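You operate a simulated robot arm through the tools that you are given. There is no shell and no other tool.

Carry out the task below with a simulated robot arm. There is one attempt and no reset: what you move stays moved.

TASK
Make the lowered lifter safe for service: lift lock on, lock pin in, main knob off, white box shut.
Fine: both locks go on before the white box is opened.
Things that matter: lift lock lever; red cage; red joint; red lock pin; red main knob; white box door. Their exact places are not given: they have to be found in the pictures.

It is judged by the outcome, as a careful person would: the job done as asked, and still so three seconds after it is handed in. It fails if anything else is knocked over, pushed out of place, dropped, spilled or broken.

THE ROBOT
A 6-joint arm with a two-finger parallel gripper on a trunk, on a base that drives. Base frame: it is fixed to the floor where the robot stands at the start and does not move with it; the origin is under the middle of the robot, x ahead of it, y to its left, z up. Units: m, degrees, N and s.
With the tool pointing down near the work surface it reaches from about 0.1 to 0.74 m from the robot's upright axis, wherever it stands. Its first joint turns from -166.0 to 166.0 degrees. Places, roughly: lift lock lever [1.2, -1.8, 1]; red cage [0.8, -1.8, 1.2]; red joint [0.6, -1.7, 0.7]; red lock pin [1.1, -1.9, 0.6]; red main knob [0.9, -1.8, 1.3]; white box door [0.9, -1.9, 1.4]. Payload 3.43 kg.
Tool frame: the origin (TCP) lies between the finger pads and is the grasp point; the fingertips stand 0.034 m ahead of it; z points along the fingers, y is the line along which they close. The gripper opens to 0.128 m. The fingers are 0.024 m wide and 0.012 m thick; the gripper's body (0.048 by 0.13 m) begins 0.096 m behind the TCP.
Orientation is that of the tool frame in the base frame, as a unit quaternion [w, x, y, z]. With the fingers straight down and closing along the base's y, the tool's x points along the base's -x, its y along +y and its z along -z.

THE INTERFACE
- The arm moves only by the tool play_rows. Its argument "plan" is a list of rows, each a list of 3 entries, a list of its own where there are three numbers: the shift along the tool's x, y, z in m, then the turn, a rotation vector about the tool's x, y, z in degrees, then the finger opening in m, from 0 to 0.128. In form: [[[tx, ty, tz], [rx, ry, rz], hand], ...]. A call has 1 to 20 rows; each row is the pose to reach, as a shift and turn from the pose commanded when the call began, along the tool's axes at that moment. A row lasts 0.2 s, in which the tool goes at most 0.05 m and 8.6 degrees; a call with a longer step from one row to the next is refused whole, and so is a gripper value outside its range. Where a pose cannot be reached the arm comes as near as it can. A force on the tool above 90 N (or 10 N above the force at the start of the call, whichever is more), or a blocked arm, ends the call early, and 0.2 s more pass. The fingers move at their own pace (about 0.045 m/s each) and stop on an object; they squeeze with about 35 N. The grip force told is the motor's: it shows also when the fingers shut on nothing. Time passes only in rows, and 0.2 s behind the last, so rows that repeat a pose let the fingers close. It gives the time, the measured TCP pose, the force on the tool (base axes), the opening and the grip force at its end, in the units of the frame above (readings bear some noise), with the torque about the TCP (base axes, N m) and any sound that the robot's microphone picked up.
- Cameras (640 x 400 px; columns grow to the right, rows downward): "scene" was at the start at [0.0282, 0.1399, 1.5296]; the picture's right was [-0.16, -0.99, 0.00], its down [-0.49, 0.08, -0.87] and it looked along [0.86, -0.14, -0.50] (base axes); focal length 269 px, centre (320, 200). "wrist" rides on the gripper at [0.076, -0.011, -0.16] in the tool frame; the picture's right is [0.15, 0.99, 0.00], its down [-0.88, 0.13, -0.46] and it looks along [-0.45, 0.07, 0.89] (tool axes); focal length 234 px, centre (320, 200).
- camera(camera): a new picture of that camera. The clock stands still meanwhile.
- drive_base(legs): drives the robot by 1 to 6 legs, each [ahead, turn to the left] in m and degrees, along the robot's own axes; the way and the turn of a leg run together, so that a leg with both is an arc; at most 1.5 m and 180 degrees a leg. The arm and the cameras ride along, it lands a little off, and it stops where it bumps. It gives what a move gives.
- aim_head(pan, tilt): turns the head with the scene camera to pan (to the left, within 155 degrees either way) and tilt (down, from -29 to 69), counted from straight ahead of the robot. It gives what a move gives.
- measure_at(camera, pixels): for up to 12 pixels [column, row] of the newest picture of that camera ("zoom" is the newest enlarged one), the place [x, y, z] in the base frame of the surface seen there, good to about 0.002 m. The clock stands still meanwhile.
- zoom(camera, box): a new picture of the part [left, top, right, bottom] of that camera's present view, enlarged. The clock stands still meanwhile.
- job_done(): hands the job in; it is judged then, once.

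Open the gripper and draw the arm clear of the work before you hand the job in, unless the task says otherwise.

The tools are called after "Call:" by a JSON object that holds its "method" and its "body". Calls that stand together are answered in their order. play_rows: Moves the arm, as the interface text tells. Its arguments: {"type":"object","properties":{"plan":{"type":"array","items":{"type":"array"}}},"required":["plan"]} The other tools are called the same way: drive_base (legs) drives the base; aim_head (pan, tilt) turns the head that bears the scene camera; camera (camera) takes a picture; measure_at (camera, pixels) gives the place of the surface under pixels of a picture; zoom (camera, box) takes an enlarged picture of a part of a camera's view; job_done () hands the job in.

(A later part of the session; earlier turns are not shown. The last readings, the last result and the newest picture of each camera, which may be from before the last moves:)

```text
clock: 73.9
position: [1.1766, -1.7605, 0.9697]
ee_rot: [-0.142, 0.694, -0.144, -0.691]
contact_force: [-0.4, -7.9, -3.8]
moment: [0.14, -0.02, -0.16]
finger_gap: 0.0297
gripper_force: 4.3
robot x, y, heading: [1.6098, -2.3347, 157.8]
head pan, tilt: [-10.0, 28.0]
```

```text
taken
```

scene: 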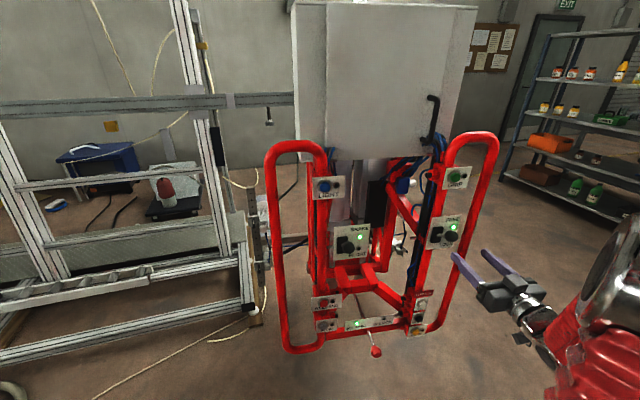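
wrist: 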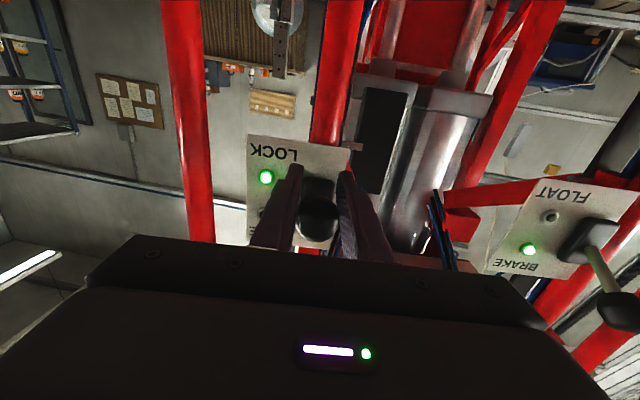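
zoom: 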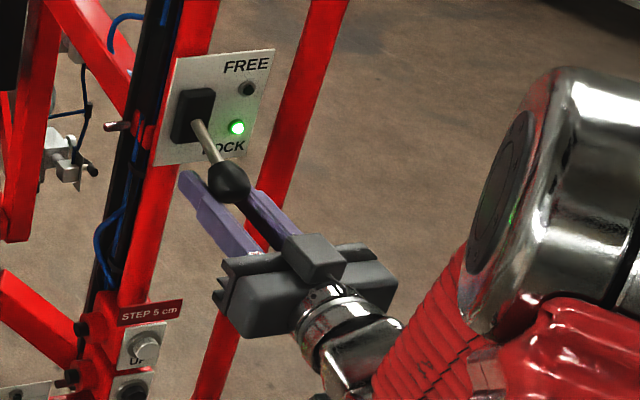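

The LOCK lamp is lit now and FREE is dark. I open and back straight off, then check that it stays.

Call:
{"method": "play_rows", "body": {"plan": [[[0, 0, 0], [0, 0, 0], 0.05], [[0, 0, 0], [0, 0, 0], 0.08], [[0, 0, 0], [0, 0, 0], 0.08], [[0, 0, -0.04], [0, 0, 0], 0.08], [[0, 0, -0.08], [0, 0, 0], 0.08], [[0, 0, -0.12], [0, 0, 0], 0.08], [[0, 0, -0.12], [0, 0, 0], 0.08]]}}

Call:
{"method": "zoom", "body": {"camera": "scene", "box": [415, 200, 535, 320]}}

Call:
{"method": "camera", "body": {"camera": "scene"}}

```text
clock: 75.5
position: [1.2884, -1.8081, 0.9701]
ee_rot: [0.142, -0.693, 0.142, 0.693]
contact_force: [0.4, 0.9, -0.2]
moment: [0.03, 0.0, 0.01]
finger_gap: 0.0802
gripper_force: 0.0
robot x, y, heading: [1.6063, -2.3302, 157.6]
head pan, tilt: [-10.0, 28.0]
```

```text
3.33 times, centred on (475, 260) of scene
```

zoom: 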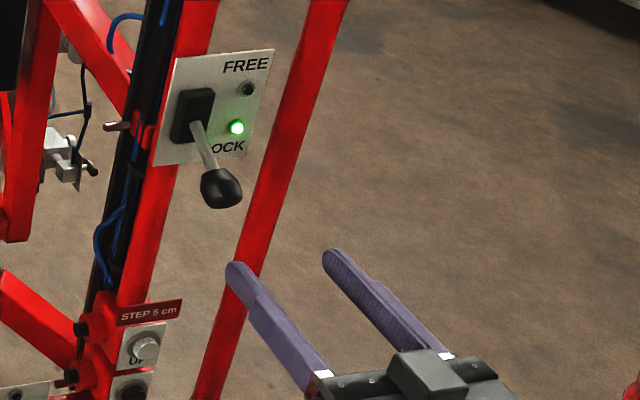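

```text
taken
```

scene: 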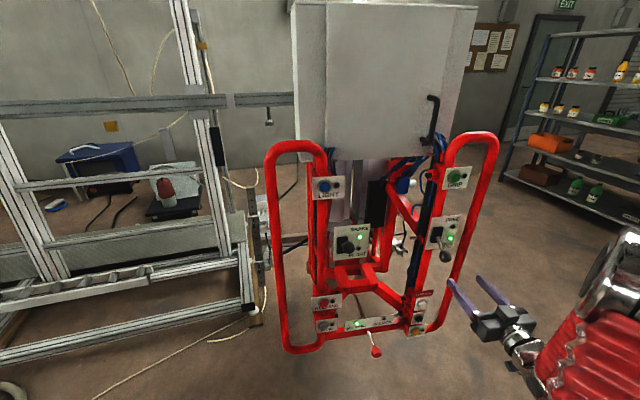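

The lever now rests fully down with LOCK lit. Next the lock pin: I zoom on it at (375,350) and measure.

Call:
{"method": "zoom", "body": {"camera": "scene", "box": [320, 270, 430, 370]}}

Call:
{"method": "measure_at", "body": {"camera": "scene", "pixels": [[376, 352], [376, 347], [373, 352], [379, 352], [376, 356], [370, 335], [372, 340], [368, 330], [358, 323], [390, 319]]}}

```text
4.00 times, centred on (375, 320) of scene
```

zoom: 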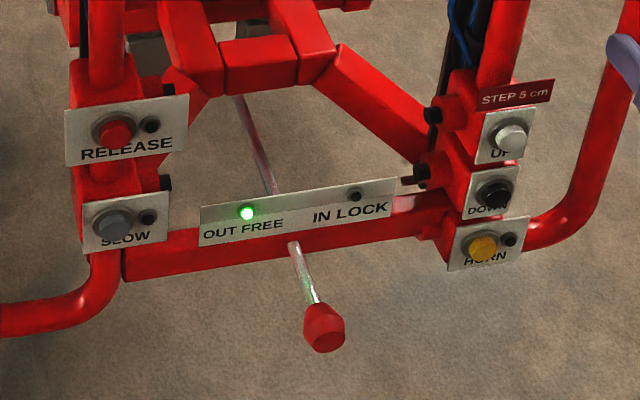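

```text
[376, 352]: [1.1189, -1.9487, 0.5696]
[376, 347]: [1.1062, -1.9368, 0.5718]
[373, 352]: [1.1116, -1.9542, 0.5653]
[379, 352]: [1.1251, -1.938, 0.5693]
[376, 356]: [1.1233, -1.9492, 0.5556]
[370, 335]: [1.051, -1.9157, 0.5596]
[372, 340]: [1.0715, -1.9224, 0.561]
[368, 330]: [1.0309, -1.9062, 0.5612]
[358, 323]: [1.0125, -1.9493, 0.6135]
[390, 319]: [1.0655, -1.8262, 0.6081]
```

The pin's axis is u≈-1.372, z≈0.555 along the normal, its red knob's front at d≈1.778 and the crossbar at d≈1.66. I close the fingers and lower the tool to a point straight in front of it.

Call:
{"method": "play_rows", "body": {"plan": [[[0.035, 0.016, 0], [0, 0, 0], 0.05], [[0.07, 0.032, 0], [0, 0, 0], 0.02], [[0.105, 0.048, 0], [0, 0, 0], 0.0], [[0.14, 0.064, 0], [0, 0, 0], 0.0], [[0.175, 0.08, 0], [0, 0, 0], 0.0], [[0.21, 0.096, 0], [0, 0, 0], 0.0], [[0.245, 0.112, 0], [0, 0, 0], 0.0], [[0.28, 0.128, 0], [0, 0, 0], 0.0], [[0.315, 0.144, 0], [0, 0, 0], 0.0], [[0.35, 0.16, 0], [0, 0, 0], 0.0], [[0.385, 0.176, 0], [0, 0, 0], 0.0], [[0.415, 0.187, 0], [0, 0, 0], 0.0], [[0.415, 0.187, 0], [0, 0, 0], 0.0]]}}

Call:
{"method": "camera", "body": {"camera": "wrist"}}

Call:
{"method": "camera", "body": {"camera": "scene"}}

```text
clock: 78.1
position: [1.1149, -1.9054, 0.5616]
ee_rot: [0.111, -0.661, 0.224, 0.707]
contact_force: [6.1, 8.3, -2.6]
moment: [0.09, -0.04, 0.12]
finger_gap: 0.0
gripper_force: 33.3
out of reach, approached as far as the arm can: row 3, 4, 5, 6, 7, 8, 9, 10, 11, 12
robot x, y, heading: [1.6056, -2.3337, 157.8]
head pan, tilt: [-10.0, 28.0]
stopped in row 12: the force on the tool passed its limit at 136 N (the readings are from after the stop); the commanded pose is now the measured one
```

```text
taken
```

wrist: 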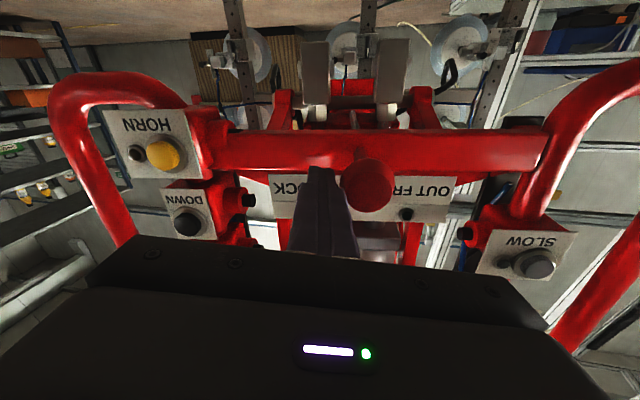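

```text
taken
```

scene: 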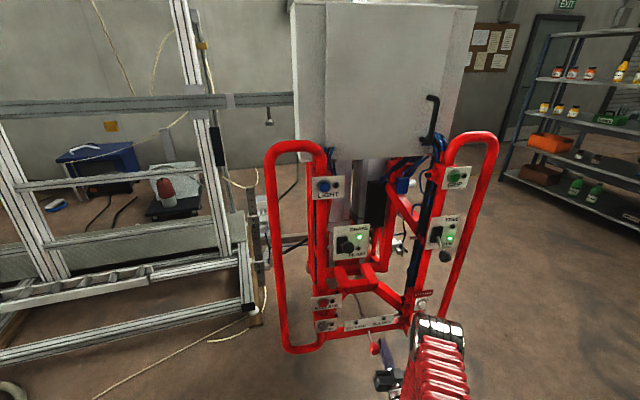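

The arm ran short of reach, drifted forward and pressed against something beside the pin knob (stopped at 136 N). Before moving, I zoom to see the contact and the pin lamps.

Call:
{"method": "zoom", "body": {"camera": "scene", "box": [320, 280, 480, 400]}}

Call:
{"method": "zoom", "body": {"camera": "wrist", "box": [230, 100, 490, 270]}}

```text
3.33 times, centred on (400, 340) of scene
```

zoom: 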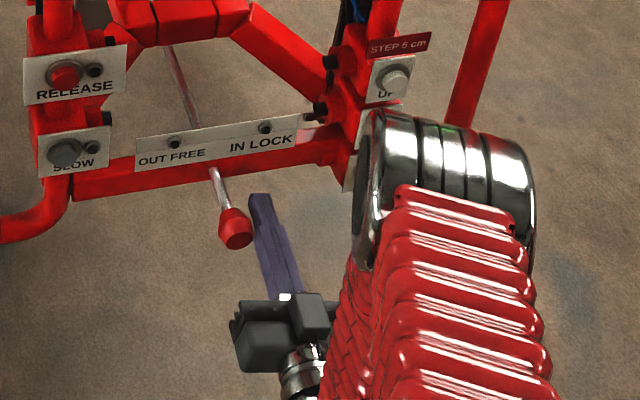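

```text
2.35 times, centred on (360, 185) of wrist
```

zoom: 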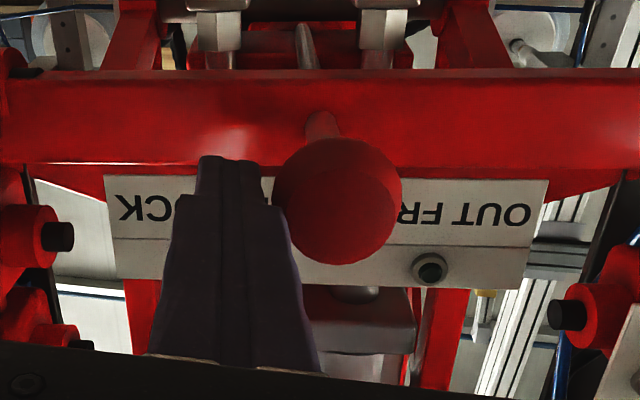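

The OUT FREE lamp went dark with IN LOCK not yet lit, so the pin has probably been moved a little. I measure the knob, the elbow and the arm relative to the lifter.

Call:
{"method": "measure_at", "body": {"camera": "scene", "pixels": [[375, 347], [378, 350], [372, 338], [389, 343], [408, 330], [430, 325], [445, 345], [395, 375], [420, 320], [385, 395]]}}

Call:
{"method": "measure_at", "body": {"camera": "wrist", "pixels": [[368, 185], [385, 185], [355, 190], [368, 150], [318, 175], [330, 140]]}}

```text
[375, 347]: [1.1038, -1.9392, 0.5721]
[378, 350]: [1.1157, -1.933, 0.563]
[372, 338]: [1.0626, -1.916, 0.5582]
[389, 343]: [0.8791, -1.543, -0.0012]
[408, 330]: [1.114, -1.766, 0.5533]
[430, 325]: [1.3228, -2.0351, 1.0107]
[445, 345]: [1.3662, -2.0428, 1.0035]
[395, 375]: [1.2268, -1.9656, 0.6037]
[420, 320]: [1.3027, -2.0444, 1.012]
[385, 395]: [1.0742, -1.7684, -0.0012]
```

```text
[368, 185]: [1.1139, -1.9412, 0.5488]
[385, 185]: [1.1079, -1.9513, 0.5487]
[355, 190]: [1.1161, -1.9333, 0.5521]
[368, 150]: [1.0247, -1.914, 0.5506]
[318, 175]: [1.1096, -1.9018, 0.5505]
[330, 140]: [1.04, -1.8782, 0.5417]
```

The knob went in about 1 cm (front now d≈1.766) and the finger lies just right of it; nothing else is touched (elbow at d≈2.0). I back the base straight off 0.1 m to free the finger cleanly.

Call:
{"method": "drive_base", "body": {"legs": [[-0.1, 0]]}}

Call:
{"method": "zoom", "body": {"camera": "scene", "box": [320, 250, 480, 370]}}

```text
clock: 79.4
position: [1.2055, -1.9464, 0.5628]
ee_rot: [0.108, -0.662, 0.222, 0.708]
contact_force: [-0.2, -0.1, -0.7]
moment: [-0.01, 0.03, 0.02]
finger_gap: 0.0
gripper_force: 33.1
robot x, y, heading: [1.6968, -2.3697, 158.0]
head pan, tilt: [-10.0, 28.0]
```

```text
3.33 times, centred on (400, 310) of scene
```

zoom: 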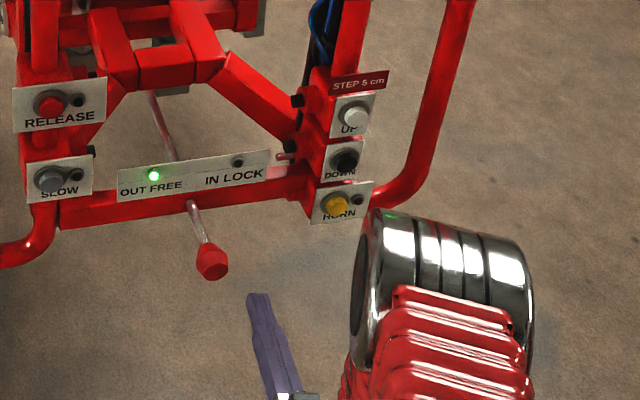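

The pin sprang back to OUT (lamp lit again), so it needs a full push. Horizontal pointing is out of reach down here, so I turn the tool to point straight down in front of the pin, and will push with the finger's side.

Call:
{"method": "play_rows", "body": {"plan": [[[-0.002, 0.003, 0], [0.3, 7.6, -1.0], 0], [[-0.004, 0.006, 0], [0.6, 15.2, -2.0], 0], [[-0.006, 0.009, 0], [0.9, 22.9, -3.0], 0], [[-0.008, 0.011, -0.001], [1.2, 30.5, -3.9], 0], [[-0.01, 0.014, -0.001], [1.5, 38.2, -4.9], 0], [[-0.012, 0.017, -0.001], [1.8, 45.8, -5.9], 0], [[-0.015, 0.02, -0.001], [2.1, 53.4, -6.9], 0], [[-0.017, 0.022, -0.001], [2.4, 61.1, -7.9], 0], [[-0.019, 0.025, -0.002], [2.7, 68.7, -8.9], 0], [[-0.021, 0.028, -0.002], [3.0, 76.3, -9.8], 0], [[-0.023, 0.031, -0.002], [3.3, 84.0, -10.8], 0], [[-0.025, 0.033, -0.002], [3.6, 91.6, -11.8], 0], [[-0.025, 0.033, -0.002], [3.6, 91.6, -11.8], 0]]}}

Call:
{"method": "camera", "body": {"camera": "scene"}}

Call:
{"method": "camera", "body": {"camera": "wrist"}}

```text
clock: 82.4
position: [1.1761, -1.9927, 0.5939]
ee_rot: [0.049, 0.962, -0.268, -0.027]
contact_force: [-0.7, 0.2, -0.4]
moment: [0.0, 0.0, -0.01]
finger_gap: 0.0
gripper_force: 32.7
out of reach, approached as far as the arm can: row 1, 2, 3, 4, 10, 11
robot x, y, heading: [1.7009, -2.3708, 157.7]
head pan, tilt: [-10.0, 28.0]
stopped in row 13: the arm was blocked; the commanded pose is now the measured one
```

```text
taken
```

scene: 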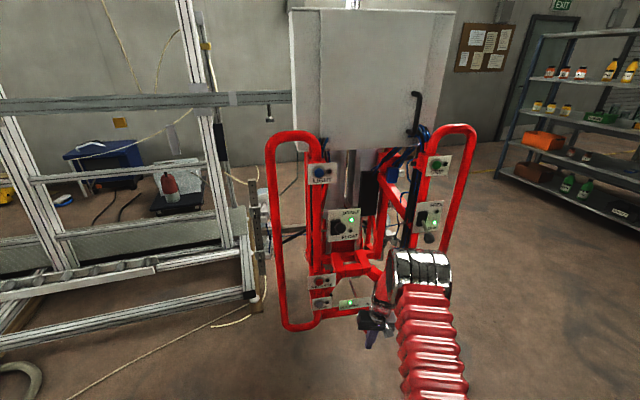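

```text
taken
```

wrist: 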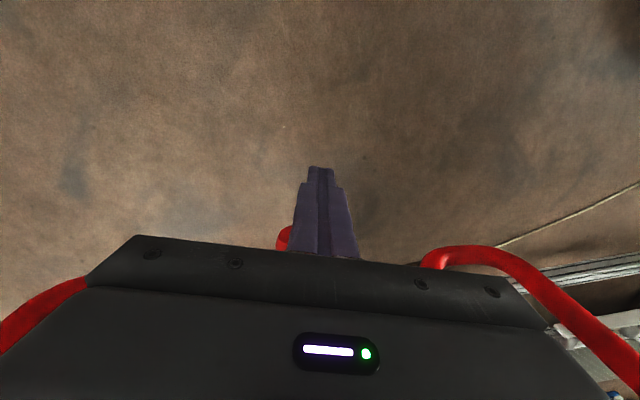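

The arm reports being blocked in the last row, with little force on the tool. I zoom and measure to see what it touches.

Call:
{"method": "zoom", "body": {"camera": "scene", "box": [310, 230, 480, 370]}}

Call:
{"method": "measure_at", "body": {"camera": "scene", "pixels": [[420, 260], [445, 270], [400, 285], [390, 260], [380, 295], [375, 320], [382, 325], [420, 300], [430, 350], [371, 342], [372, 310]]}}

```text
2.86 times, centred on (395, 300) of scene
```

zoom: 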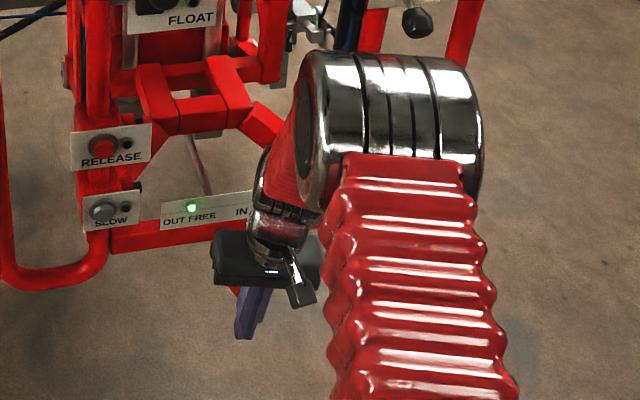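

```text
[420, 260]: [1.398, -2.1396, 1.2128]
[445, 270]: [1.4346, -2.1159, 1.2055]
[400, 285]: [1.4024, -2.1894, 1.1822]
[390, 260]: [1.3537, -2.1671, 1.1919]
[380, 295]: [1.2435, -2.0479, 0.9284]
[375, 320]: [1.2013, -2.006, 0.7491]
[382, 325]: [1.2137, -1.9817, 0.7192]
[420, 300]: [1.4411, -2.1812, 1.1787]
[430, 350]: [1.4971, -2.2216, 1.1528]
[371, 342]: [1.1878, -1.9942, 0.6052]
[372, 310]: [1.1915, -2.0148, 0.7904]
```

Nothing of the lifter is touched (elbow at d≈2.1, wrist above the gripper); the tool is nearly straight down, 9° off in yaw. I raise 3 cm and correct the orientation to see whether it moves freely.

Call:
{"method": "play_rows", "body": {"plan": [[[0, 0, -0.015], [2, 0.6, -2.9], 0], [[0, 0, -0.03], [4, 1.3, -5.9], 0], [[0, 0, -0.03], [6.1, 1.9, -8.8], 0], [[0, 0, -0.03], [6.1, 1.9, -8.8], 0]]}}

```text
clock: 83.4
position: [1.1792, -1.9899, 0.6253]
ee_rot: [0.0, 0.981, -0.193, 0.001]
contact_force: [0.0, 0.4, -0.3]
moment: [-0.01, 0.03, -0.01]
finger_gap: 0.0001
gripper_force: 33.0
robot x, y, heading: [1.6993, -2.3723, 157.6]
head pan, tilt: [-10.0, 28.0]
```

Now the tool is cleanly straight down at u≈-1.394, d≈1.845, z≈0.625. I align it with the pin (u=-1.372) and lower the fingertip below the knob's centre, still in front of it.

Call:
{"method": "play_rows", "body": {"plan": [[[0, -0.011, 0.02], [0, 0, 0], 0], [[0, -0.022, 0.04], [0, 0, 0], 0], [[0, -0.022, 0.064], [0, 0, 0], 0], [[0, -0.022, 0.064], [0, 0, 0], 0]]}}

Call:
{"method": "camera", "body": {"camera": "wrist"}}

Call:
{"method": "zoom", "body": {"camera": "scene", "box": [310, 230, 480, 370]}}

Call:
{"method": "measure_at", "body": {"camera": "zoom", "pixels": [[165, 100], [205, 110], [235, 85], [250, 120], [190, 175], [100, 145], [100, 210], [200, 210]]}}

```text
clock: 84.4
position: [1.1862, -1.9687, 0.5607]
ee_rot: [0.0, 0.981, -0.194, 0.0]
contact_force: [-0.3, 0.2, -0.6]
moment: [-0.02, 0.02, -0.01]
finger_gap: 0.0
gripper_force: 32.5
robot x, y, heading: [1.7005, -2.3678, 157.7]
head pan, tilt: [-10.0, 28.0]
```

```text
taken
```

wrist: 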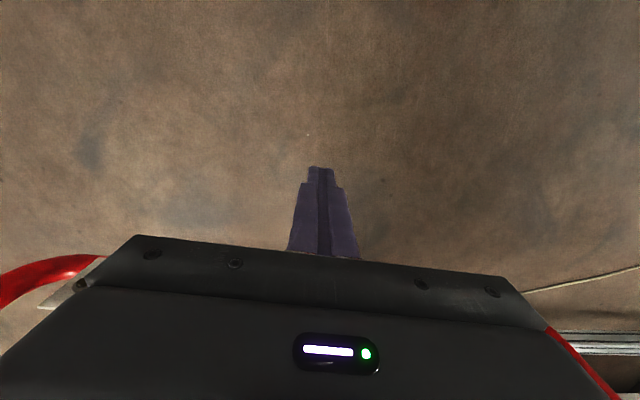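

```text
2.86 times, centred on (395, 300) of scene
```

zoom: 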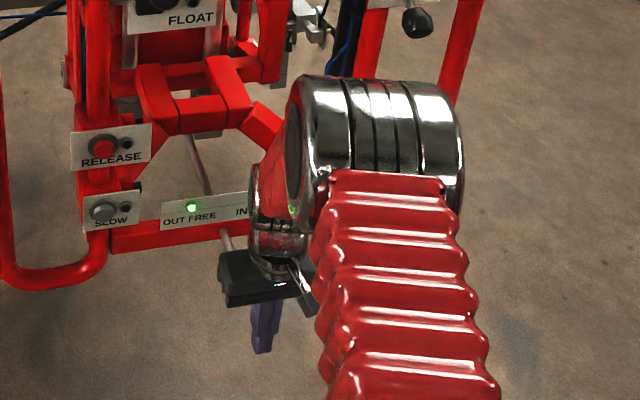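

```text
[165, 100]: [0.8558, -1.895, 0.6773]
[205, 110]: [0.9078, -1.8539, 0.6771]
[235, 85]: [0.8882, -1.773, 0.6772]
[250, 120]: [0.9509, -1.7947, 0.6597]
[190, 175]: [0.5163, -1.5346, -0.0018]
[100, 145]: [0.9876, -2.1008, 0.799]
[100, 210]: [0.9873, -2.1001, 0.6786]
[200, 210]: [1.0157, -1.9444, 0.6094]
```

The finger is centred in front of the knob and bars behind the crossbar lie far back (d≈1.54). I push along the pin axis in small steps up to about 7 cm of travel.

Call:
{"method": "play_rows", "body": {"plan": [[[-0.03, 0, 0], [0, 0, 0], 0], [[-0.05, 0, 0], [0, 0, 0], 0], [[-0.06, 0, 0], [0, 0, 0], 0], [[-0.068, 0, 0], [0, 0, 0], 0], [[-0.076, 0, 0], [0, 0, 0], 0], [[-0.084, 0, 0], [0, 0, 0], 0], [[-0.092, 0, 0], [0, 0, 0], 0], [[-0.1, 0, 0], [0, 0, 0], 0], [[-0.108, 0, 0], [0, 0, 0], 0]]}}

Call:
{"method": "zoom", "body": {"camera": "scene", "box": [310, 230, 480, 370]}}

```text
clock: 86.4
position: [1.1007, -1.9353, 0.5559]
ee_rot: [0.008, 0.981, -0.195, 0.018]
contact_force: [18.3, -4.1, 6.5]
moment: [-0.03, 0.07, 0.0]
finger_gap: 0.0003
gripper_force: 32.9
robot x, y, heading: [1.6996, -2.3717, 157.8]
head pan, tilt: [-10.0, 28.0]
stopped in row 9: the force on the tool passed its limit at 96 N (the readings are from after the stop); the commanded pose is now the measured one
```

```text
2.86 times, centred on (395, 300) of scene
```

zoom: 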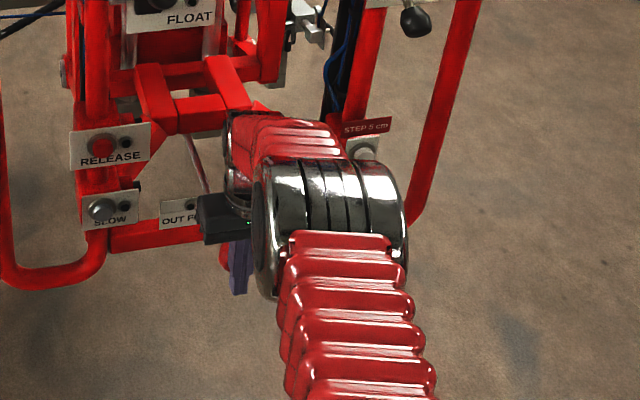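

The knob moved in about 4 cm before the 96 N stop; the OUT lamp is dark but the IN lamp is hidden by the arm. I ease back along the pin axis and look at the lamps.

Call:
{"method": "play_rows", "body": {"plan": [[[0.02, 0, 0], [0, 0, 0], 0], [[0.05, 0, 0], [0, 0, 0], 0], [[0.09, 0, 0], [0, 0, 0], 0], [[0.09, 0, 0], [0, 0, 0], 0]]}}

Call:
{"method": "zoom", "body": {"camera": "scene", "box": [310, 230, 480, 370]}}

```text
clock: 87.4
position: [1.1824, -1.969, 0.5581]
ee_rot: [0.006, 0.981, -0.194, 0.015]
contact_force: [-1.1, 0.7, -0.4]
moment: [0.03, -0.03, 0.01]
finger_gap: 0.0004
gripper_force: 32.9
robot x, y, heading: [1.7021, -2.3675, 157.9]
head pan, tilt: [-10.0, 28.0]
```

```text
2.86 times, centred on (395, 300) of scene
```

zoom: 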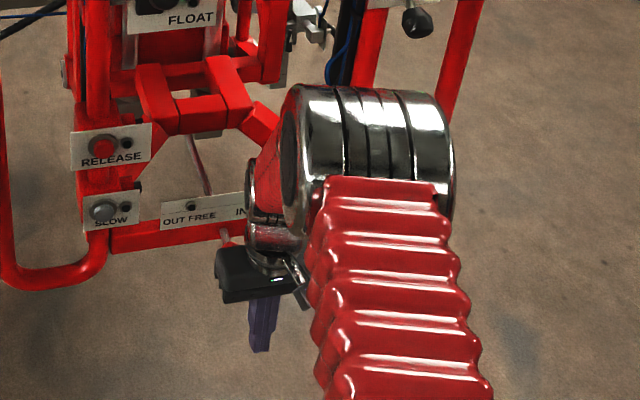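

OUT FREE stays dark with the finger withdrawn, but IN LOCK is still hidden behind the wrist. I move the arm up and back to uncover it.

Call:
{"method": "play_rows", "body": {"plan": [[[0.02, -0.03, -0.02], [0, 0, 0], 0], [[0.03, -0.06, -0.05], [0, 0, 0], 0], [[0.03, -0.09, -0.08], [0, 0, 0], 0], [[0.03, -0.12, -0.11], [0, 0, 0], 0], [[0.03, -0.15, -0.14], [0, 0, 0], 0], [[0.03, -0.15, -0.14], [0, 0, 0], 0]]}}

Call:
{"method": "camera", "body": {"camera": "scene"}}

Call:
{"method": "zoom", "body": {"camera": "scene", "box": [300, 230, 440, 360]}}

```text
clock: 88.8
position: [1.2639, -1.838, 0.6994]
ee_rot: [0.008, 0.981, -0.194, 0.016]
contact_force: [-0.6, -0.5, 0.8]
moment: [-0.01, -0.02, -0.01]
finger_gap: 0.0003
gripper_force: 33.2
robot x, y, heading: [1.6989, -2.3702, 157.7]
head pan, tilt: [-10.0, 28.0]
```

```text
taken
```

scene: 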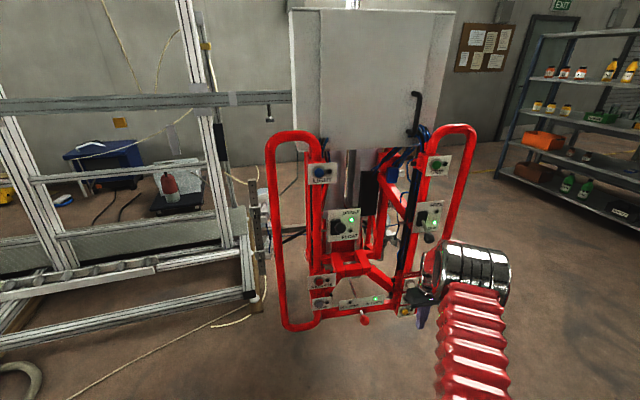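

```text
3.08 times, centred on (370, 295) of scene
```

zoom: 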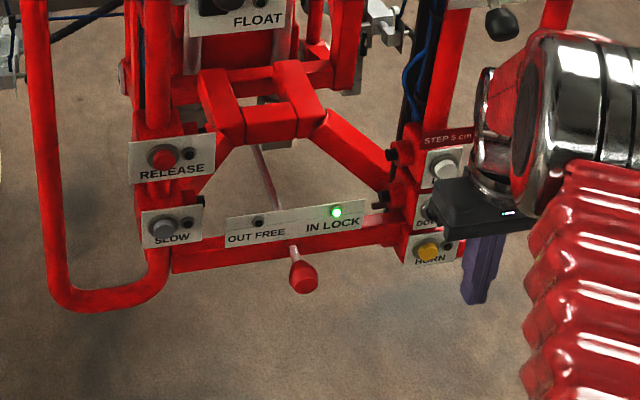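

IN LOCK is lit and LOCK stays lit on the lever panel, so both locks are on. Now I raise the arm and turn the tool horizontal again, in front of the box door handle but well short of it.

Call:
{"method": "play_rows", "body": {"plan": [[[0.01, 0.0, -0.045], [0, 0, 0], 0.02], [[0.02, 0.0, -0.09], [0, 0, 0], 0.05], [[0.02, 0.0, -0.135], [0, 0, 0], 0.08], [[0.02, 0.0, -0.18], [0, 0, 0], 0.08], [[0.02, 0.0, -0.225], [0, 0, 0], 0.08], [[0.01, 0.0, -0.27], [0, -8, 0], 0.08], [[0.01, 0.0, -0.315], [0, -16, 0], 0.08], [[0.0, 0.0, -0.36], [0, -24, 0], 0.08], [[0.0, 0.0, -0.405], [0, -32, 0], 0.08], [[-0.01, 0.0, -0.445], [0, -40, 0], 0.08], [[-0.01, 0.0, -0.485], [0, -48, 0], 0.08], [[-0.02, 0.0, -0.525], [0, -56, 0], 0.08], [[-0.02, 0.0, -0.565], [0, -64, 0], 0.08], [[-0.03, 0.01, -0.605], [0, -72, 0], 0.08], [[-0.03, 0.02, -0.64], [0, -80, 0], 0.08], [[-0.04, 0.029, -0.675], [0, -88, 0], 0.08], [[-0.04, 0.029, -0.675], [0, -90, 0], 0.08]]}}

Call:
{"method": "camera", "body": {"camera": "scene"}}

Call:
{"method": "camera", "body": {"camera": "wrist"}}

```text
clock: 92.4
position: [1.1964, -1.8375, 1.3728]
ee_rot: [-0.133, 0.704, -0.141, -0.683]
contact_force: [-0.5, -0.4, -0.3]
moment: [0.03, 0.03, 0.0]
finger_gap: 0.08
gripper_force: 0.0
robot x, y, heading: [1.7067, -2.3681, 157.6]
head pan, tilt: [-10.0, 28.0]
```

```text
taken
```

scene: 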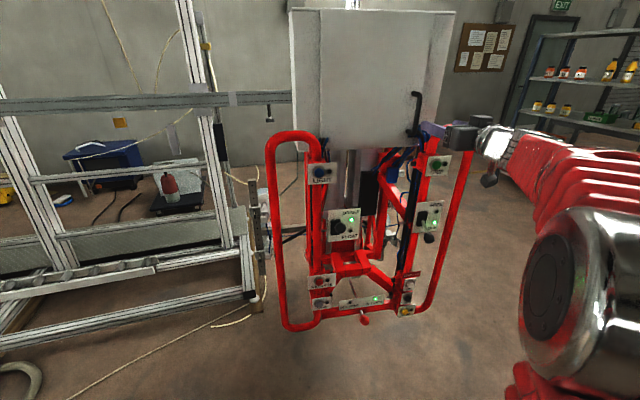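

```text
taken
```

wrist: 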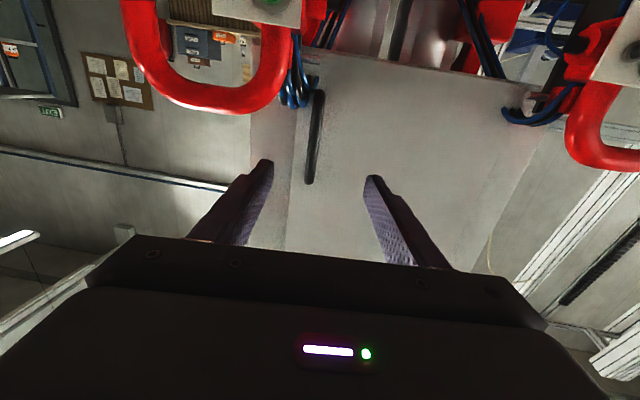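

The handle is at (315,140) in the wrist picture, ahead of the open fingers. I retract the arm 0.16 m and shift the base left ~0.09 m and forward ~0.1 m, so that the whole opening arc of the door is within reach.

Call:
{"method": "play_rows", "body": {"plan": [[[0, 0, -0.04], [0, 0, 0], 0.08], [[0, 0, -0.08], [0, 0, 0], 0.08], [[0, 0, -0.12], [0, 0, 0], 0.08], [[0, 0, -0.16], [0, 0, 0], 0.08], [[0, 0, -0.16], [0, 0, 0], 0.08]]}}

Call:
{"method": "drive_base", "body": {"legs": [[0, 42], [0.134, 0], [0, -42]]}}

Call:
{"method": "camera", "body": {"camera": "scene"}}

Call:
{"method": "camera", "body": {"camera": "wrist"}}

```text
clock: 93.6
position: [1.3449, -1.8991, 1.3782]
ee_rot: [-0.133, 0.705, -0.142, -0.682]
contact_force: [-0.2, -0.3, -0.1]
moment: [-0.01, 0.03, 0.03]
finger_gap: 0.08
gripper_force: 0.1
robot x, y, heading: [1.7014, -2.373, 157.8]
head pan, tilt: [-10.0, 28.0]
```

```text
clock: 100.6
position: [1.2146, -1.9461, 1.3774]
ee_rot: [-0.132, 0.705, -0.14, -0.683]
contact_force: [-0.3, 0.3, -0.8]
moment: [0.0, 0.01, -0.02]
finger_gap: 0.0802
gripper_force: 0.1
robot x, y, heading: [1.5722, -2.4216, 158.1]
head pan, tilt: [-10.0, 28.0]
```

```text
taken
```

scene: 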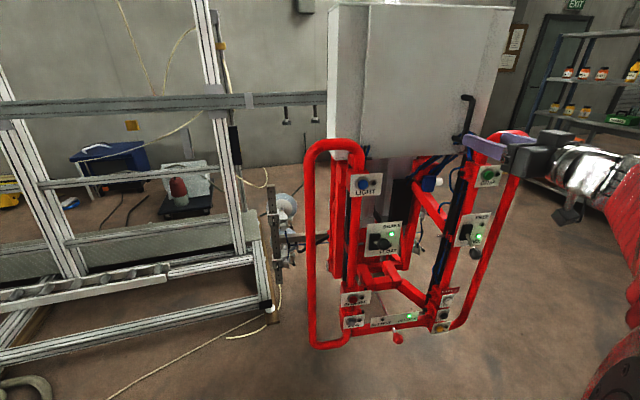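

```text
taken
```

wrist: 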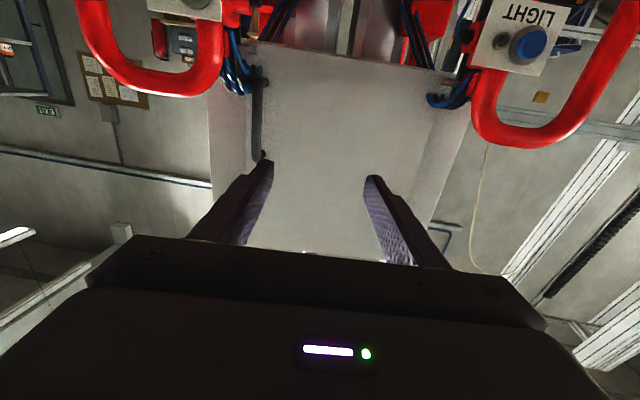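

The handle shows at (258,120) in the wrist picture and (468,110) in the scene one. I measure it from both, plus the door edges.

Call:
{"method": "measure_at", "body": {"camera": "wrist", "pixels": [[257, 90], [257, 110], [257, 130], [262, 154], [300, 120], [350, 120], [235, 150], [415, 130], [218, 130], [300, 60]]}}

Call:
{"method": "zoom", "body": {"camera": "scene", "box": [410, 70, 530, 180]}}

Call:
{"method": "measure_at", "body": {"camera": "zoom", "pixels": [[300, 140], [285, 200], [260, 250], [315, 100], [280, 95], [230, 262], [350, 120], [330, 180]]}}

```text
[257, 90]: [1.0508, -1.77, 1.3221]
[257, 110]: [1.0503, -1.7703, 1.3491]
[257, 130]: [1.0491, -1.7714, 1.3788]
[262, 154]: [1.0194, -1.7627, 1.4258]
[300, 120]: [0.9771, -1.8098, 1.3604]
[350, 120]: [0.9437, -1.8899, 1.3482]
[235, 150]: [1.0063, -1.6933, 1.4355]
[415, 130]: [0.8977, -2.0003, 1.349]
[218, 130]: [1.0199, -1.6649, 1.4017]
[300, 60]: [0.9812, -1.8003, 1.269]
```

```text
3.64 times, centred on (470, 125) of scene
```

zoom: 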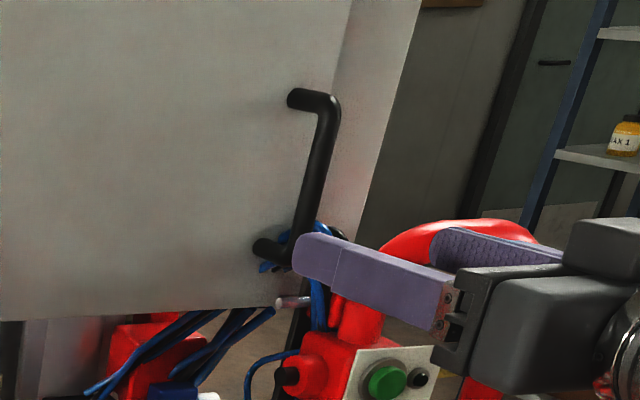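

```text
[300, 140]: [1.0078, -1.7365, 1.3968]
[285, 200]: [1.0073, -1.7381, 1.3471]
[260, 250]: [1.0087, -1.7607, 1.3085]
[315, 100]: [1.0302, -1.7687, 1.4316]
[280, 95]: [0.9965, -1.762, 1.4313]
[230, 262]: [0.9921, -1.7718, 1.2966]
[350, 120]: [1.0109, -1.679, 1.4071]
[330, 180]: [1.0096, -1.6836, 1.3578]
```

The handle bar is at u≈-1.239, centre d≈1.634, z 1.305–1.43, 4.4 cm off the door face (d≈1.590). I check the height of the red tube arch beside it before moving in.

Call:
{"method": "measure_at", "body": {"camera": "zoom", "pixels": [[470, 224], [420, 232], [400, 245], [510, 225], [300, 302], [340, 290], [330, 230], [320, 260]]}}

Call:
{"method": "measure_at", "body": {"camera": "wrist", "pixels": [[150, 90], [200, 90], [215, 75], [130, 75], [240, 85], [500, 135], [550, 140]]}}

```text
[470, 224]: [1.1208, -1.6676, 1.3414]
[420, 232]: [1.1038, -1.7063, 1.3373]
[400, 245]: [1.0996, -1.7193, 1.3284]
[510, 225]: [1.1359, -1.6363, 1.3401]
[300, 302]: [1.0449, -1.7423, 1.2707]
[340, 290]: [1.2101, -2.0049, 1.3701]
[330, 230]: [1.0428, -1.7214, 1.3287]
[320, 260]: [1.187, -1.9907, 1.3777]
```

```text
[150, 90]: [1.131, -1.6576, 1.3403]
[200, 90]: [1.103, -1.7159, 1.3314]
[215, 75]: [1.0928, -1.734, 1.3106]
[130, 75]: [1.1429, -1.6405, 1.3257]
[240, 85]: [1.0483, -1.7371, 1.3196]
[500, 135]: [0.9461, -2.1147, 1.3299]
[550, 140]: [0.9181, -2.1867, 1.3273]
```

The arch top is z≈1.341 around d≈1.67, so I grip the handle at z≈1.387 above it. I line up at u=-1.239 and advance to the bar with a 6 cm opening, then close.

Call:
{"method": "play_rows", "body": {"plan": [[[-0.006, -0.034, 0.01], [0, 0, 0], 0.07], [[-0.012, -0.068, 0.03], [0, 0, 0], 0.06], [[-0.017, -0.1, 0.06], [0, 0, 0], 0.06], [[-0.017, -0.1, 0.1], [0, 0, 0], 0.06], [[-0.017, -0.1, 0.14], [0, 0, 0], 0.06], [[-0.017, -0.1, 0.14], [0, 0, 0], 0.06]]}}

Call:
{"method": "camera", "body": {"camera": "wrist"}}

Call:
{"method": "zoom", "body": {"camera": "scene", "box": [410, 70, 530, 180]}}

```text
clock: 102.0
position: [1.12, -1.7996, 1.3913]
ee_rot: [-0.131, 0.705, -0.14, -0.683]
contact_force: [0.0, -0.6, -0.3]
moment: [0.01, -0.02, -0.04]
finger_gap: 0.0601
gripper_force: 0.0
robot x, y, heading: [1.5691, -2.4225, 157.9]
head pan, tilt: [-10.0, 28.0]
```

```text
taken
```

wrist: 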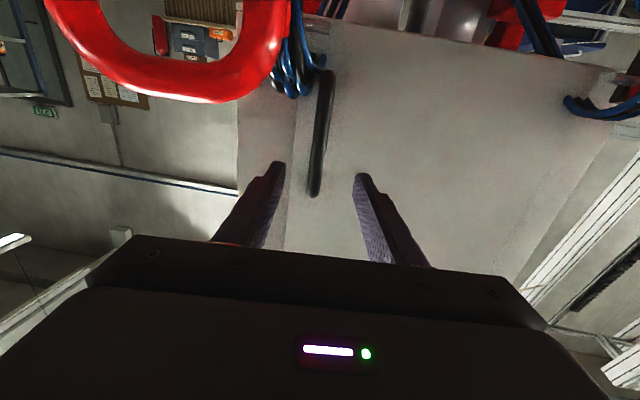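

```text
3.64 times, centred on (470, 125) of scene
```

zoom: 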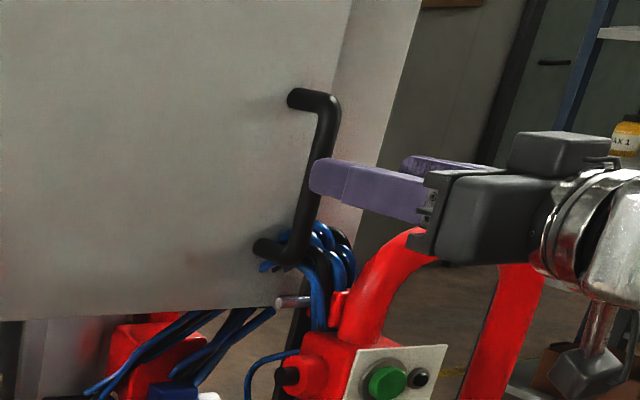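

Centred on the bar (u≈-1.240, d≈1.718). I advance 7.8 cm and close on the bar.

Call:
{"method": "play_rows", "body": {"plan": [[[0, 0, 0.03], [0, 0, 0], 0.06], [[0, 0, 0.06], [0, 0, 0], 0.06], [[0, 0, 0.077], [0, 0, 0], 0.06], [[0, 0, 0.077], [0, 0, 0], 0.03], [[0, 0, 0.077], [0, 0, 0], 0.005], [[0, 0, 0.077], [0, 0, 0], 0.005], [[0, 0, 0.077], [0, 0, 0], 0.005]]}}

Call:
{"method": "zoom", "body": {"camera": "scene", "box": [410, 70, 530, 180]}}

```text
clock: 103.6
position: [1.0519, -1.7687, 1.3862]
ee_rot: [-0.133, 0.705, -0.141, -0.682]
contact_force: [1.9, 4.3, -0.3]
moment: [0.49, -0.19, -0.12]
finger_gap: 0.0158
gripper_force: 38.7
robot x, y, heading: [1.5713, -2.4222, 158.0]
head pan, tilt: [-10.0, 28.0]
```

```text
3.64 times, centred on (470, 125) of scene
```

zoom: 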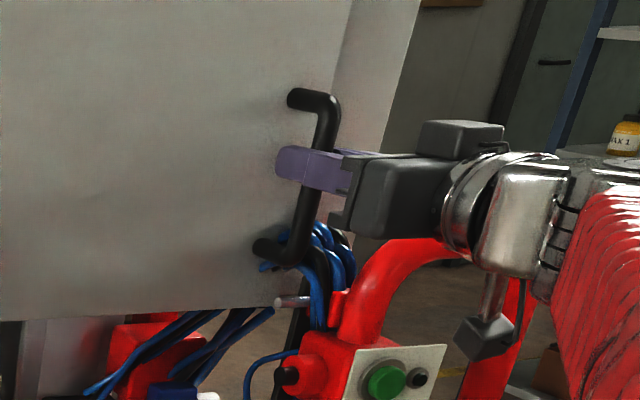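

The bar is gripped (gap 0.016, 38.7 N). I start pulling along the door's arc (hinge at u≈-1.525), first about 15 degrees.

Call:
{"method": "play_rows", "body": {"plan": [[[0, 0.002, -0.008], [0, 0, 0], 0.0], [[0, 0.0035, -0.0165], [0, 0, 0], 0.0], [[0, 0.0055, -0.0249], [0, 0, 0], 0.0], [[0, 0.0091, -0.037], [0, 0, 0], 0.0], [[0, 0.0131, -0.0492], [0, 0, 0], 0.0], [[0, 0.0175, -0.061], [0, 0, 0], 0.0], [[0, 0.0227, -0.0728], [0, 0, 0], 0.0], [[0, 0.0227, -0.0728], [0, 0, 0], 0.0]]}}

Call:
{"method": "camera", "body": {"camera": "scene"}}

```text
clock: 105.4
position: [1.1105, -1.8158, 1.3872]
ee_rot: [-0.132, 0.705, -0.143, -0.682]
contact_force: [12.4, 13.0, -21.9]
moment: [0.31, -1.1, -0.18]
finger_gap: 0.0157
gripper_force: 45.0
robot x, y, heading: [1.5687, -2.4254, 158.0]
head pan, tilt: [-10.0, 28.0]
```

```text
taken
```

scene: 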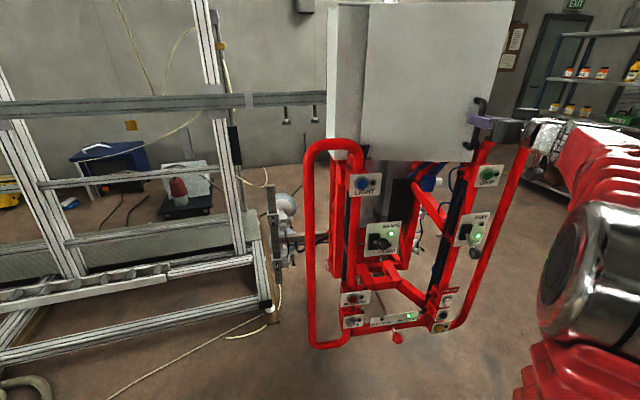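

The door is opening smoothly (about 15°), with a small downward force from my slightly inclined retreat. I continue along the arc to about 45°, compensating the height.

Call:
{"method": "play_rows", "body": {"plan": [[[0.002, 0.0045, -0.0115], [0, 0, 0], 0.0], [[0.0027, 0.0097, -0.023], [0, 0, 0], 0.0], [[0.003, 0.016, -0.034], [0, 0, 0], 0.0], [[0.0034, 0.0229, -0.0448], [0, 0, 0], 0.0], [[0.0037, 0.03, -0.055], [0, 0, 0], 0.0], [[0.004, 0.0379, -0.0653], [0, 0, 0], 0.0], [[0.0043, 0.046, -0.075], [0, 0, 0], 0.0], [[0.0046, 0.0546, -0.0844], [0, 0, 0], 0.0], [[0.0049, 0.0635, -0.0933], [0, 0, 0], 0.0], [[0.0052, 0.073, -0.102], [0, 0, 0], 0.0], [[0.0055, 0.0828, -0.11], [0, 0, 0], 0.0], [[0.0057, 0.0928, -0.1179], [0, 0, 0], 0.0], [[0.0057, 0.0928, -0.1179], [0, 0, 0], 0.0]]}}

Call:
{"method": "camera", "body": {"camera": "scene"}}

Call:
{"method": "camera", "body": {"camera": "wrist"}}

```text
clock: 108.2
position: [1.185, -1.9499, 1.3891]
ee_rot: [-0.133, 0.704, -0.141, -0.684]
contact_force: [21.6, 4.8, -12.2]
moment: [0.48, -0.37, -0.07]
finger_gap: 0.0154
gripper_force: 45.5
robot x, y, heading: [1.5716, -2.4239, 158.0]
head pan, tilt: [-10.0, 28.0]
```

```text
taken
```

scene: 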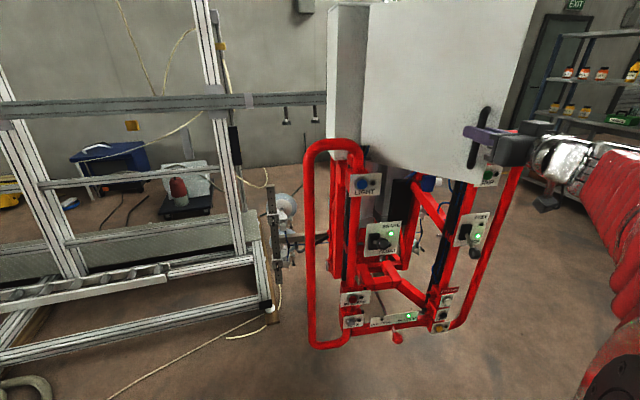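

```text
taken
```

wrist: 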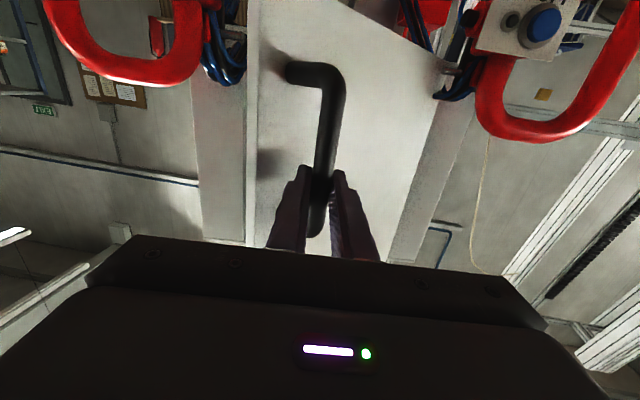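

The door is about 45° open and the bar still firmly gripped. I continue along the arc to about 75°.

Call:
{"method": "play_rows", "body": {"plan": [[[0.0012, 0.0095, -0.0085], [0, 0, 0], 0.0], [[0.0015, 0.0191, -0.0165], [0, 0, 0], 0.0], [[0.0017, 0.0303, -0.023], [0, 0, 0], 0.0], [[0.0019, 0.0416, -0.0289], [0, 0, 0], 0.0], [[0.0021, 0.0533, -0.0344], [0, 0, 0], 0.0], [[0.0022, 0.0651, -0.0393], [0, 0, 0], 0.0], [[0.0024, 0.0772, -0.0437], [0, 0, 0], 0.0], [[0.0025, 0.0894, -0.0476], [0, 0, 0], 0.0], [[0.0026, 0.1018, -0.0509], [0, 0, 0], 0.0], [[0.0027, 0.1143, -0.0537], [0, 0, 0], 0.0], [[0.0028, 0.127, -0.056], [0, 0, 0], 0.0], [[0.0028, 0.1397, -0.0578], [0, 0, 0], 0.0], [[0.0028, 0.1397, -0.0578], [0, 0, 0], 0.0]]}}

Call:
{"method": "camera", "body": {"camera": "scene"}}

Call:
{"method": "camera", "body": {"camera": "wrist"}}

```text
clock: 111.0
position: [1.1844, -2.1007, 1.3872]
ee_rot: [-0.132, 0.706, -0.141, -0.681]
contact_force: [-13.0, 3.0, -29.0]
moment: [0.6, -0.36, 0.07]
finger_gap: 0.016
gripper_force: 45.1
robot x, y, heading: [1.5688, -2.4197, 158.2]
head pan, tilt: [-10.0, 28.0]
```

```text
taken
```

scene: 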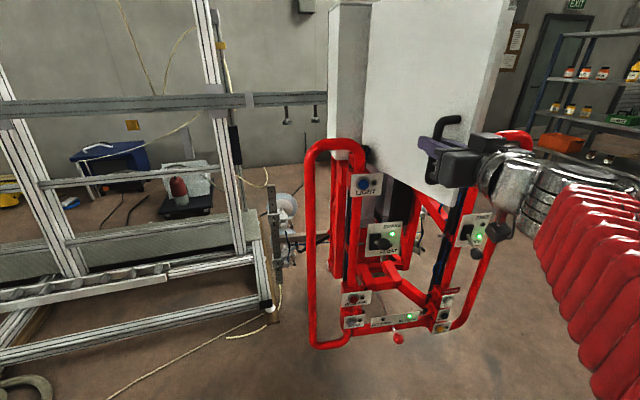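

```text
taken
```

wrist: 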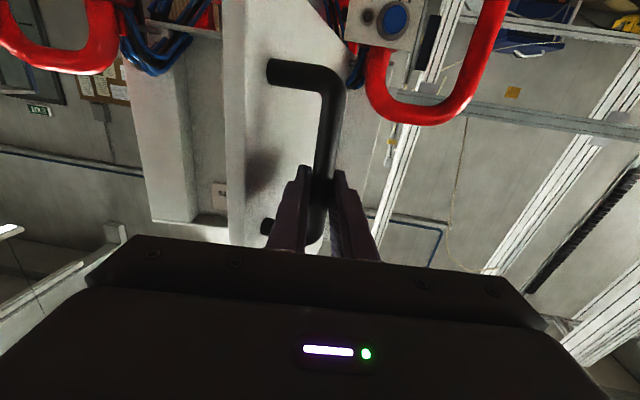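

The door stands about 75° open and still tracks. I pull it a little further to about 83° and then release.

Call:
{"method": "play_rows", "body": {"plan": [[[0.002, 0.0087, 0.0008], [0, 0, 0], 0.0], [[0.002, 0.0175, 0.0012], [0, 0, 0], 0.0], [[0.002, 0.0261, 0.0015], [0, 0, 0], 0.0], [[0.002, 0.0335, 0.0017], [0, 0, 0], 0.0], [[0.002, 0.041, 0.0018], [0, 0, 0], 0.0], [[0.002, 0.041, 0.0018], [0, 0, 0], 0.0]]}}

Call:
{"method": "camera", "body": {"camera": "wrist"}}

```text
clock: 112.4
position: [1.1698, -2.1388, 1.3877]
ee_rot: [-0.132, 0.705, -0.141, -0.683]
contact_force: [23.1, -8.5, -19.5]
moment: [0.55, -0.03, 0.04]
finger_gap: 0.0156
gripper_force: 44.5
robot x, y, heading: [1.5709, -2.4249, 157.8]
head pan, tilt: [-10.0, 28.0]
```

```text
taken
```

wrist: 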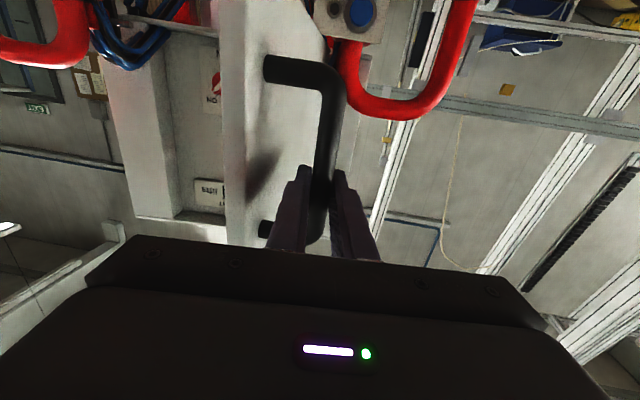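

The door is about 83° open and parts of the inside are visible at (210,80). I open the fingers just to 4 cm (one finger is between bar and door) and back straight out.

Call:
{"method": "play_rows", "body": {"plan": [[[0, 0, 0], [0, 0, 0], 0.036], [[0, 0, 0], [0, 0, 0], 0.036], [[0, 0, 0], [0, 0, 0], 0.036], [[0, 0, -0.03], [0, 0, 0], 0.036], [[0, 0, -0.06], [0, 0, 0], 0.036], [[0, 0, -0.09], [0, 0, 0], 0.036], [[0, 0, -0.11], [0, 0, 0], 0.036], [[0, 0, -0.11], [0, 0, 0], 0.036]]}}

Call:
{"method": "camera", "body": {"camera": "scene"}}

Call:
{"method": "camera", "body": {"camera": "wrist"}}

```text
clock: 114.2
position: [1.2282, -2.2173, 1.3759]
ee_rot: [-0.061, 0.722, -0.094, -0.682]
contact_force: [0.4, 0.1, 1.0]
moment: [0.0, -0.01, 0.0]
finger_gap: 0.036
gripper_force: 0.1
robot x, y, heading: [1.5688, -2.4225, 158.0]
head pan, tilt: [-10.0, 28.0]
stopped in row 8: the arm was blocked; the commanded pose is now the measured one
```

```text
taken
```

scene: 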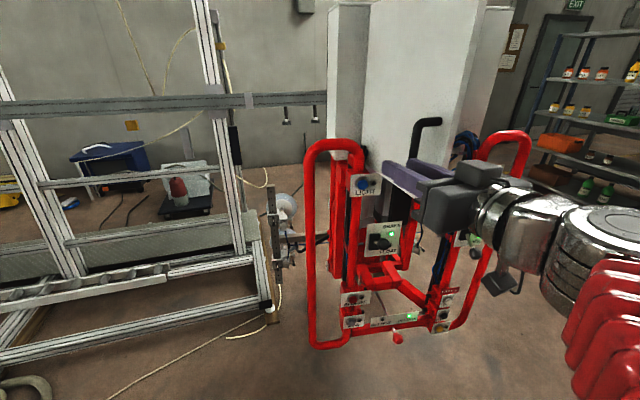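

```text
taken
```

wrist: 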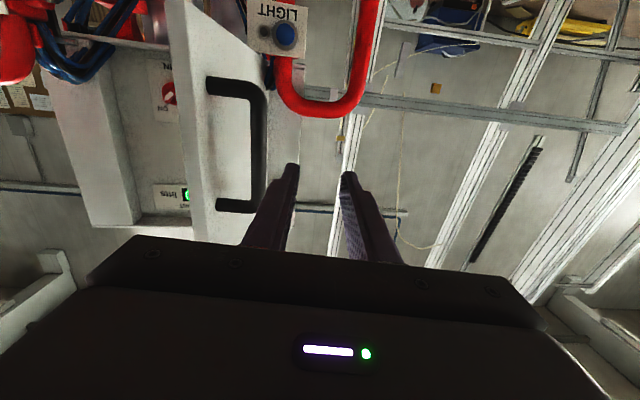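

The gripper is clear of the handle and the door stays open; the inside shows a red knob at (170,95) and a lit label at (185,195) in the wrist picture. I zoom in on it.

Call:
{"method": "zoom", "body": {"camera": "wrist", "box": [110, 40, 230, 230]}}

Call:
{"method": "measure_at", "body": {"camera": "wrist", "pixels": [[170, 95], [172, 90], [165, 110], [180, 195], [160, 190], [150, 120], [200, 150], [185, 40], [262, 130], [320, 110]]}}

```text
2.11 times, centred on (170, 135) of wrist
```

zoom: 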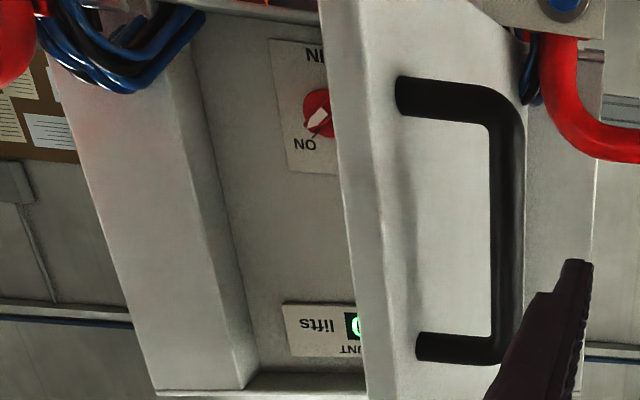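

```text
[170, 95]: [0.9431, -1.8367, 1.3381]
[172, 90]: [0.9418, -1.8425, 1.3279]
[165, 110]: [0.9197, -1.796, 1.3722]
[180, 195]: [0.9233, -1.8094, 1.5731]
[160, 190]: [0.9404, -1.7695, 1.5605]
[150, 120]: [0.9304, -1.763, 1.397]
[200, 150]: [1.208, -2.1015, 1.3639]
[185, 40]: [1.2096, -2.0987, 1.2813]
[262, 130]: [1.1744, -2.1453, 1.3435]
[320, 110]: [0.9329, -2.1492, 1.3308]
```

Inside, the plate "MAIN" carries a red knob with a white pointer at ON (knob ≈ u=-1.342, d≈1.57, z≈1.335). I shift the base back and to the right (turn left, reverse, turn right) so that I face the opening from the right of the door.

Call:
{"method": "drive_base", "body": {"legs": [[0, 45], [-0.2, 0], [0, -45]]}}

Call:
{"method": "camera", "body": {"camera": "scene"}}

Call:
{"method": "camera", "body": {"camera": "wrist"}}

```text
clock: 121.9
position: [1.4163, -2.1368, 1.3774]
ee_rot: [-0.068, 0.721, -0.101, -0.682]
contact_force: [0.9, 0.1, 0.0]
moment: [-0.01, 0.0, 0.01]
finger_gap: 0.0361
gripper_force: 0.0
robot x, y, heading: [1.7529, -2.349, 157.6]
head pan, tilt: [-10.0, 28.0]
```

```text
taken
```

scene: 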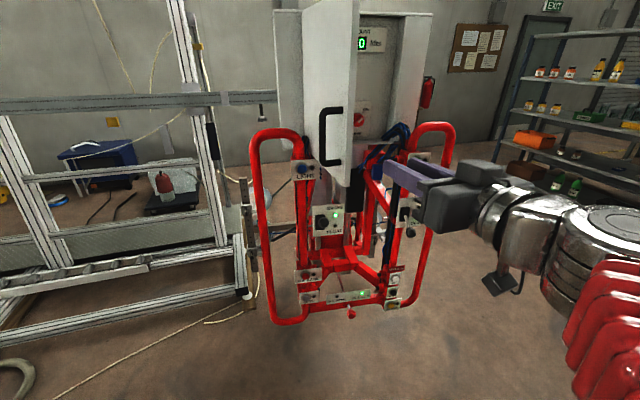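

```text
taken
```

wrist: 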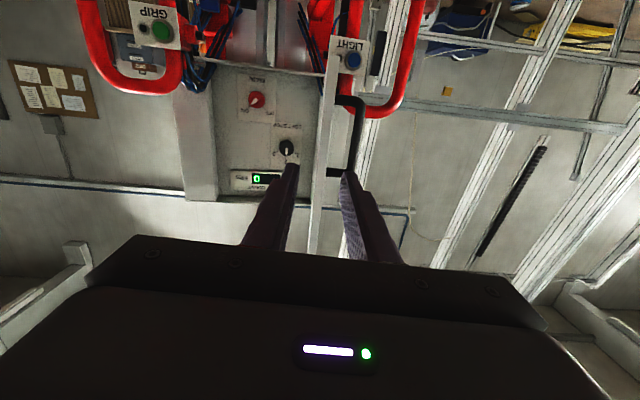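

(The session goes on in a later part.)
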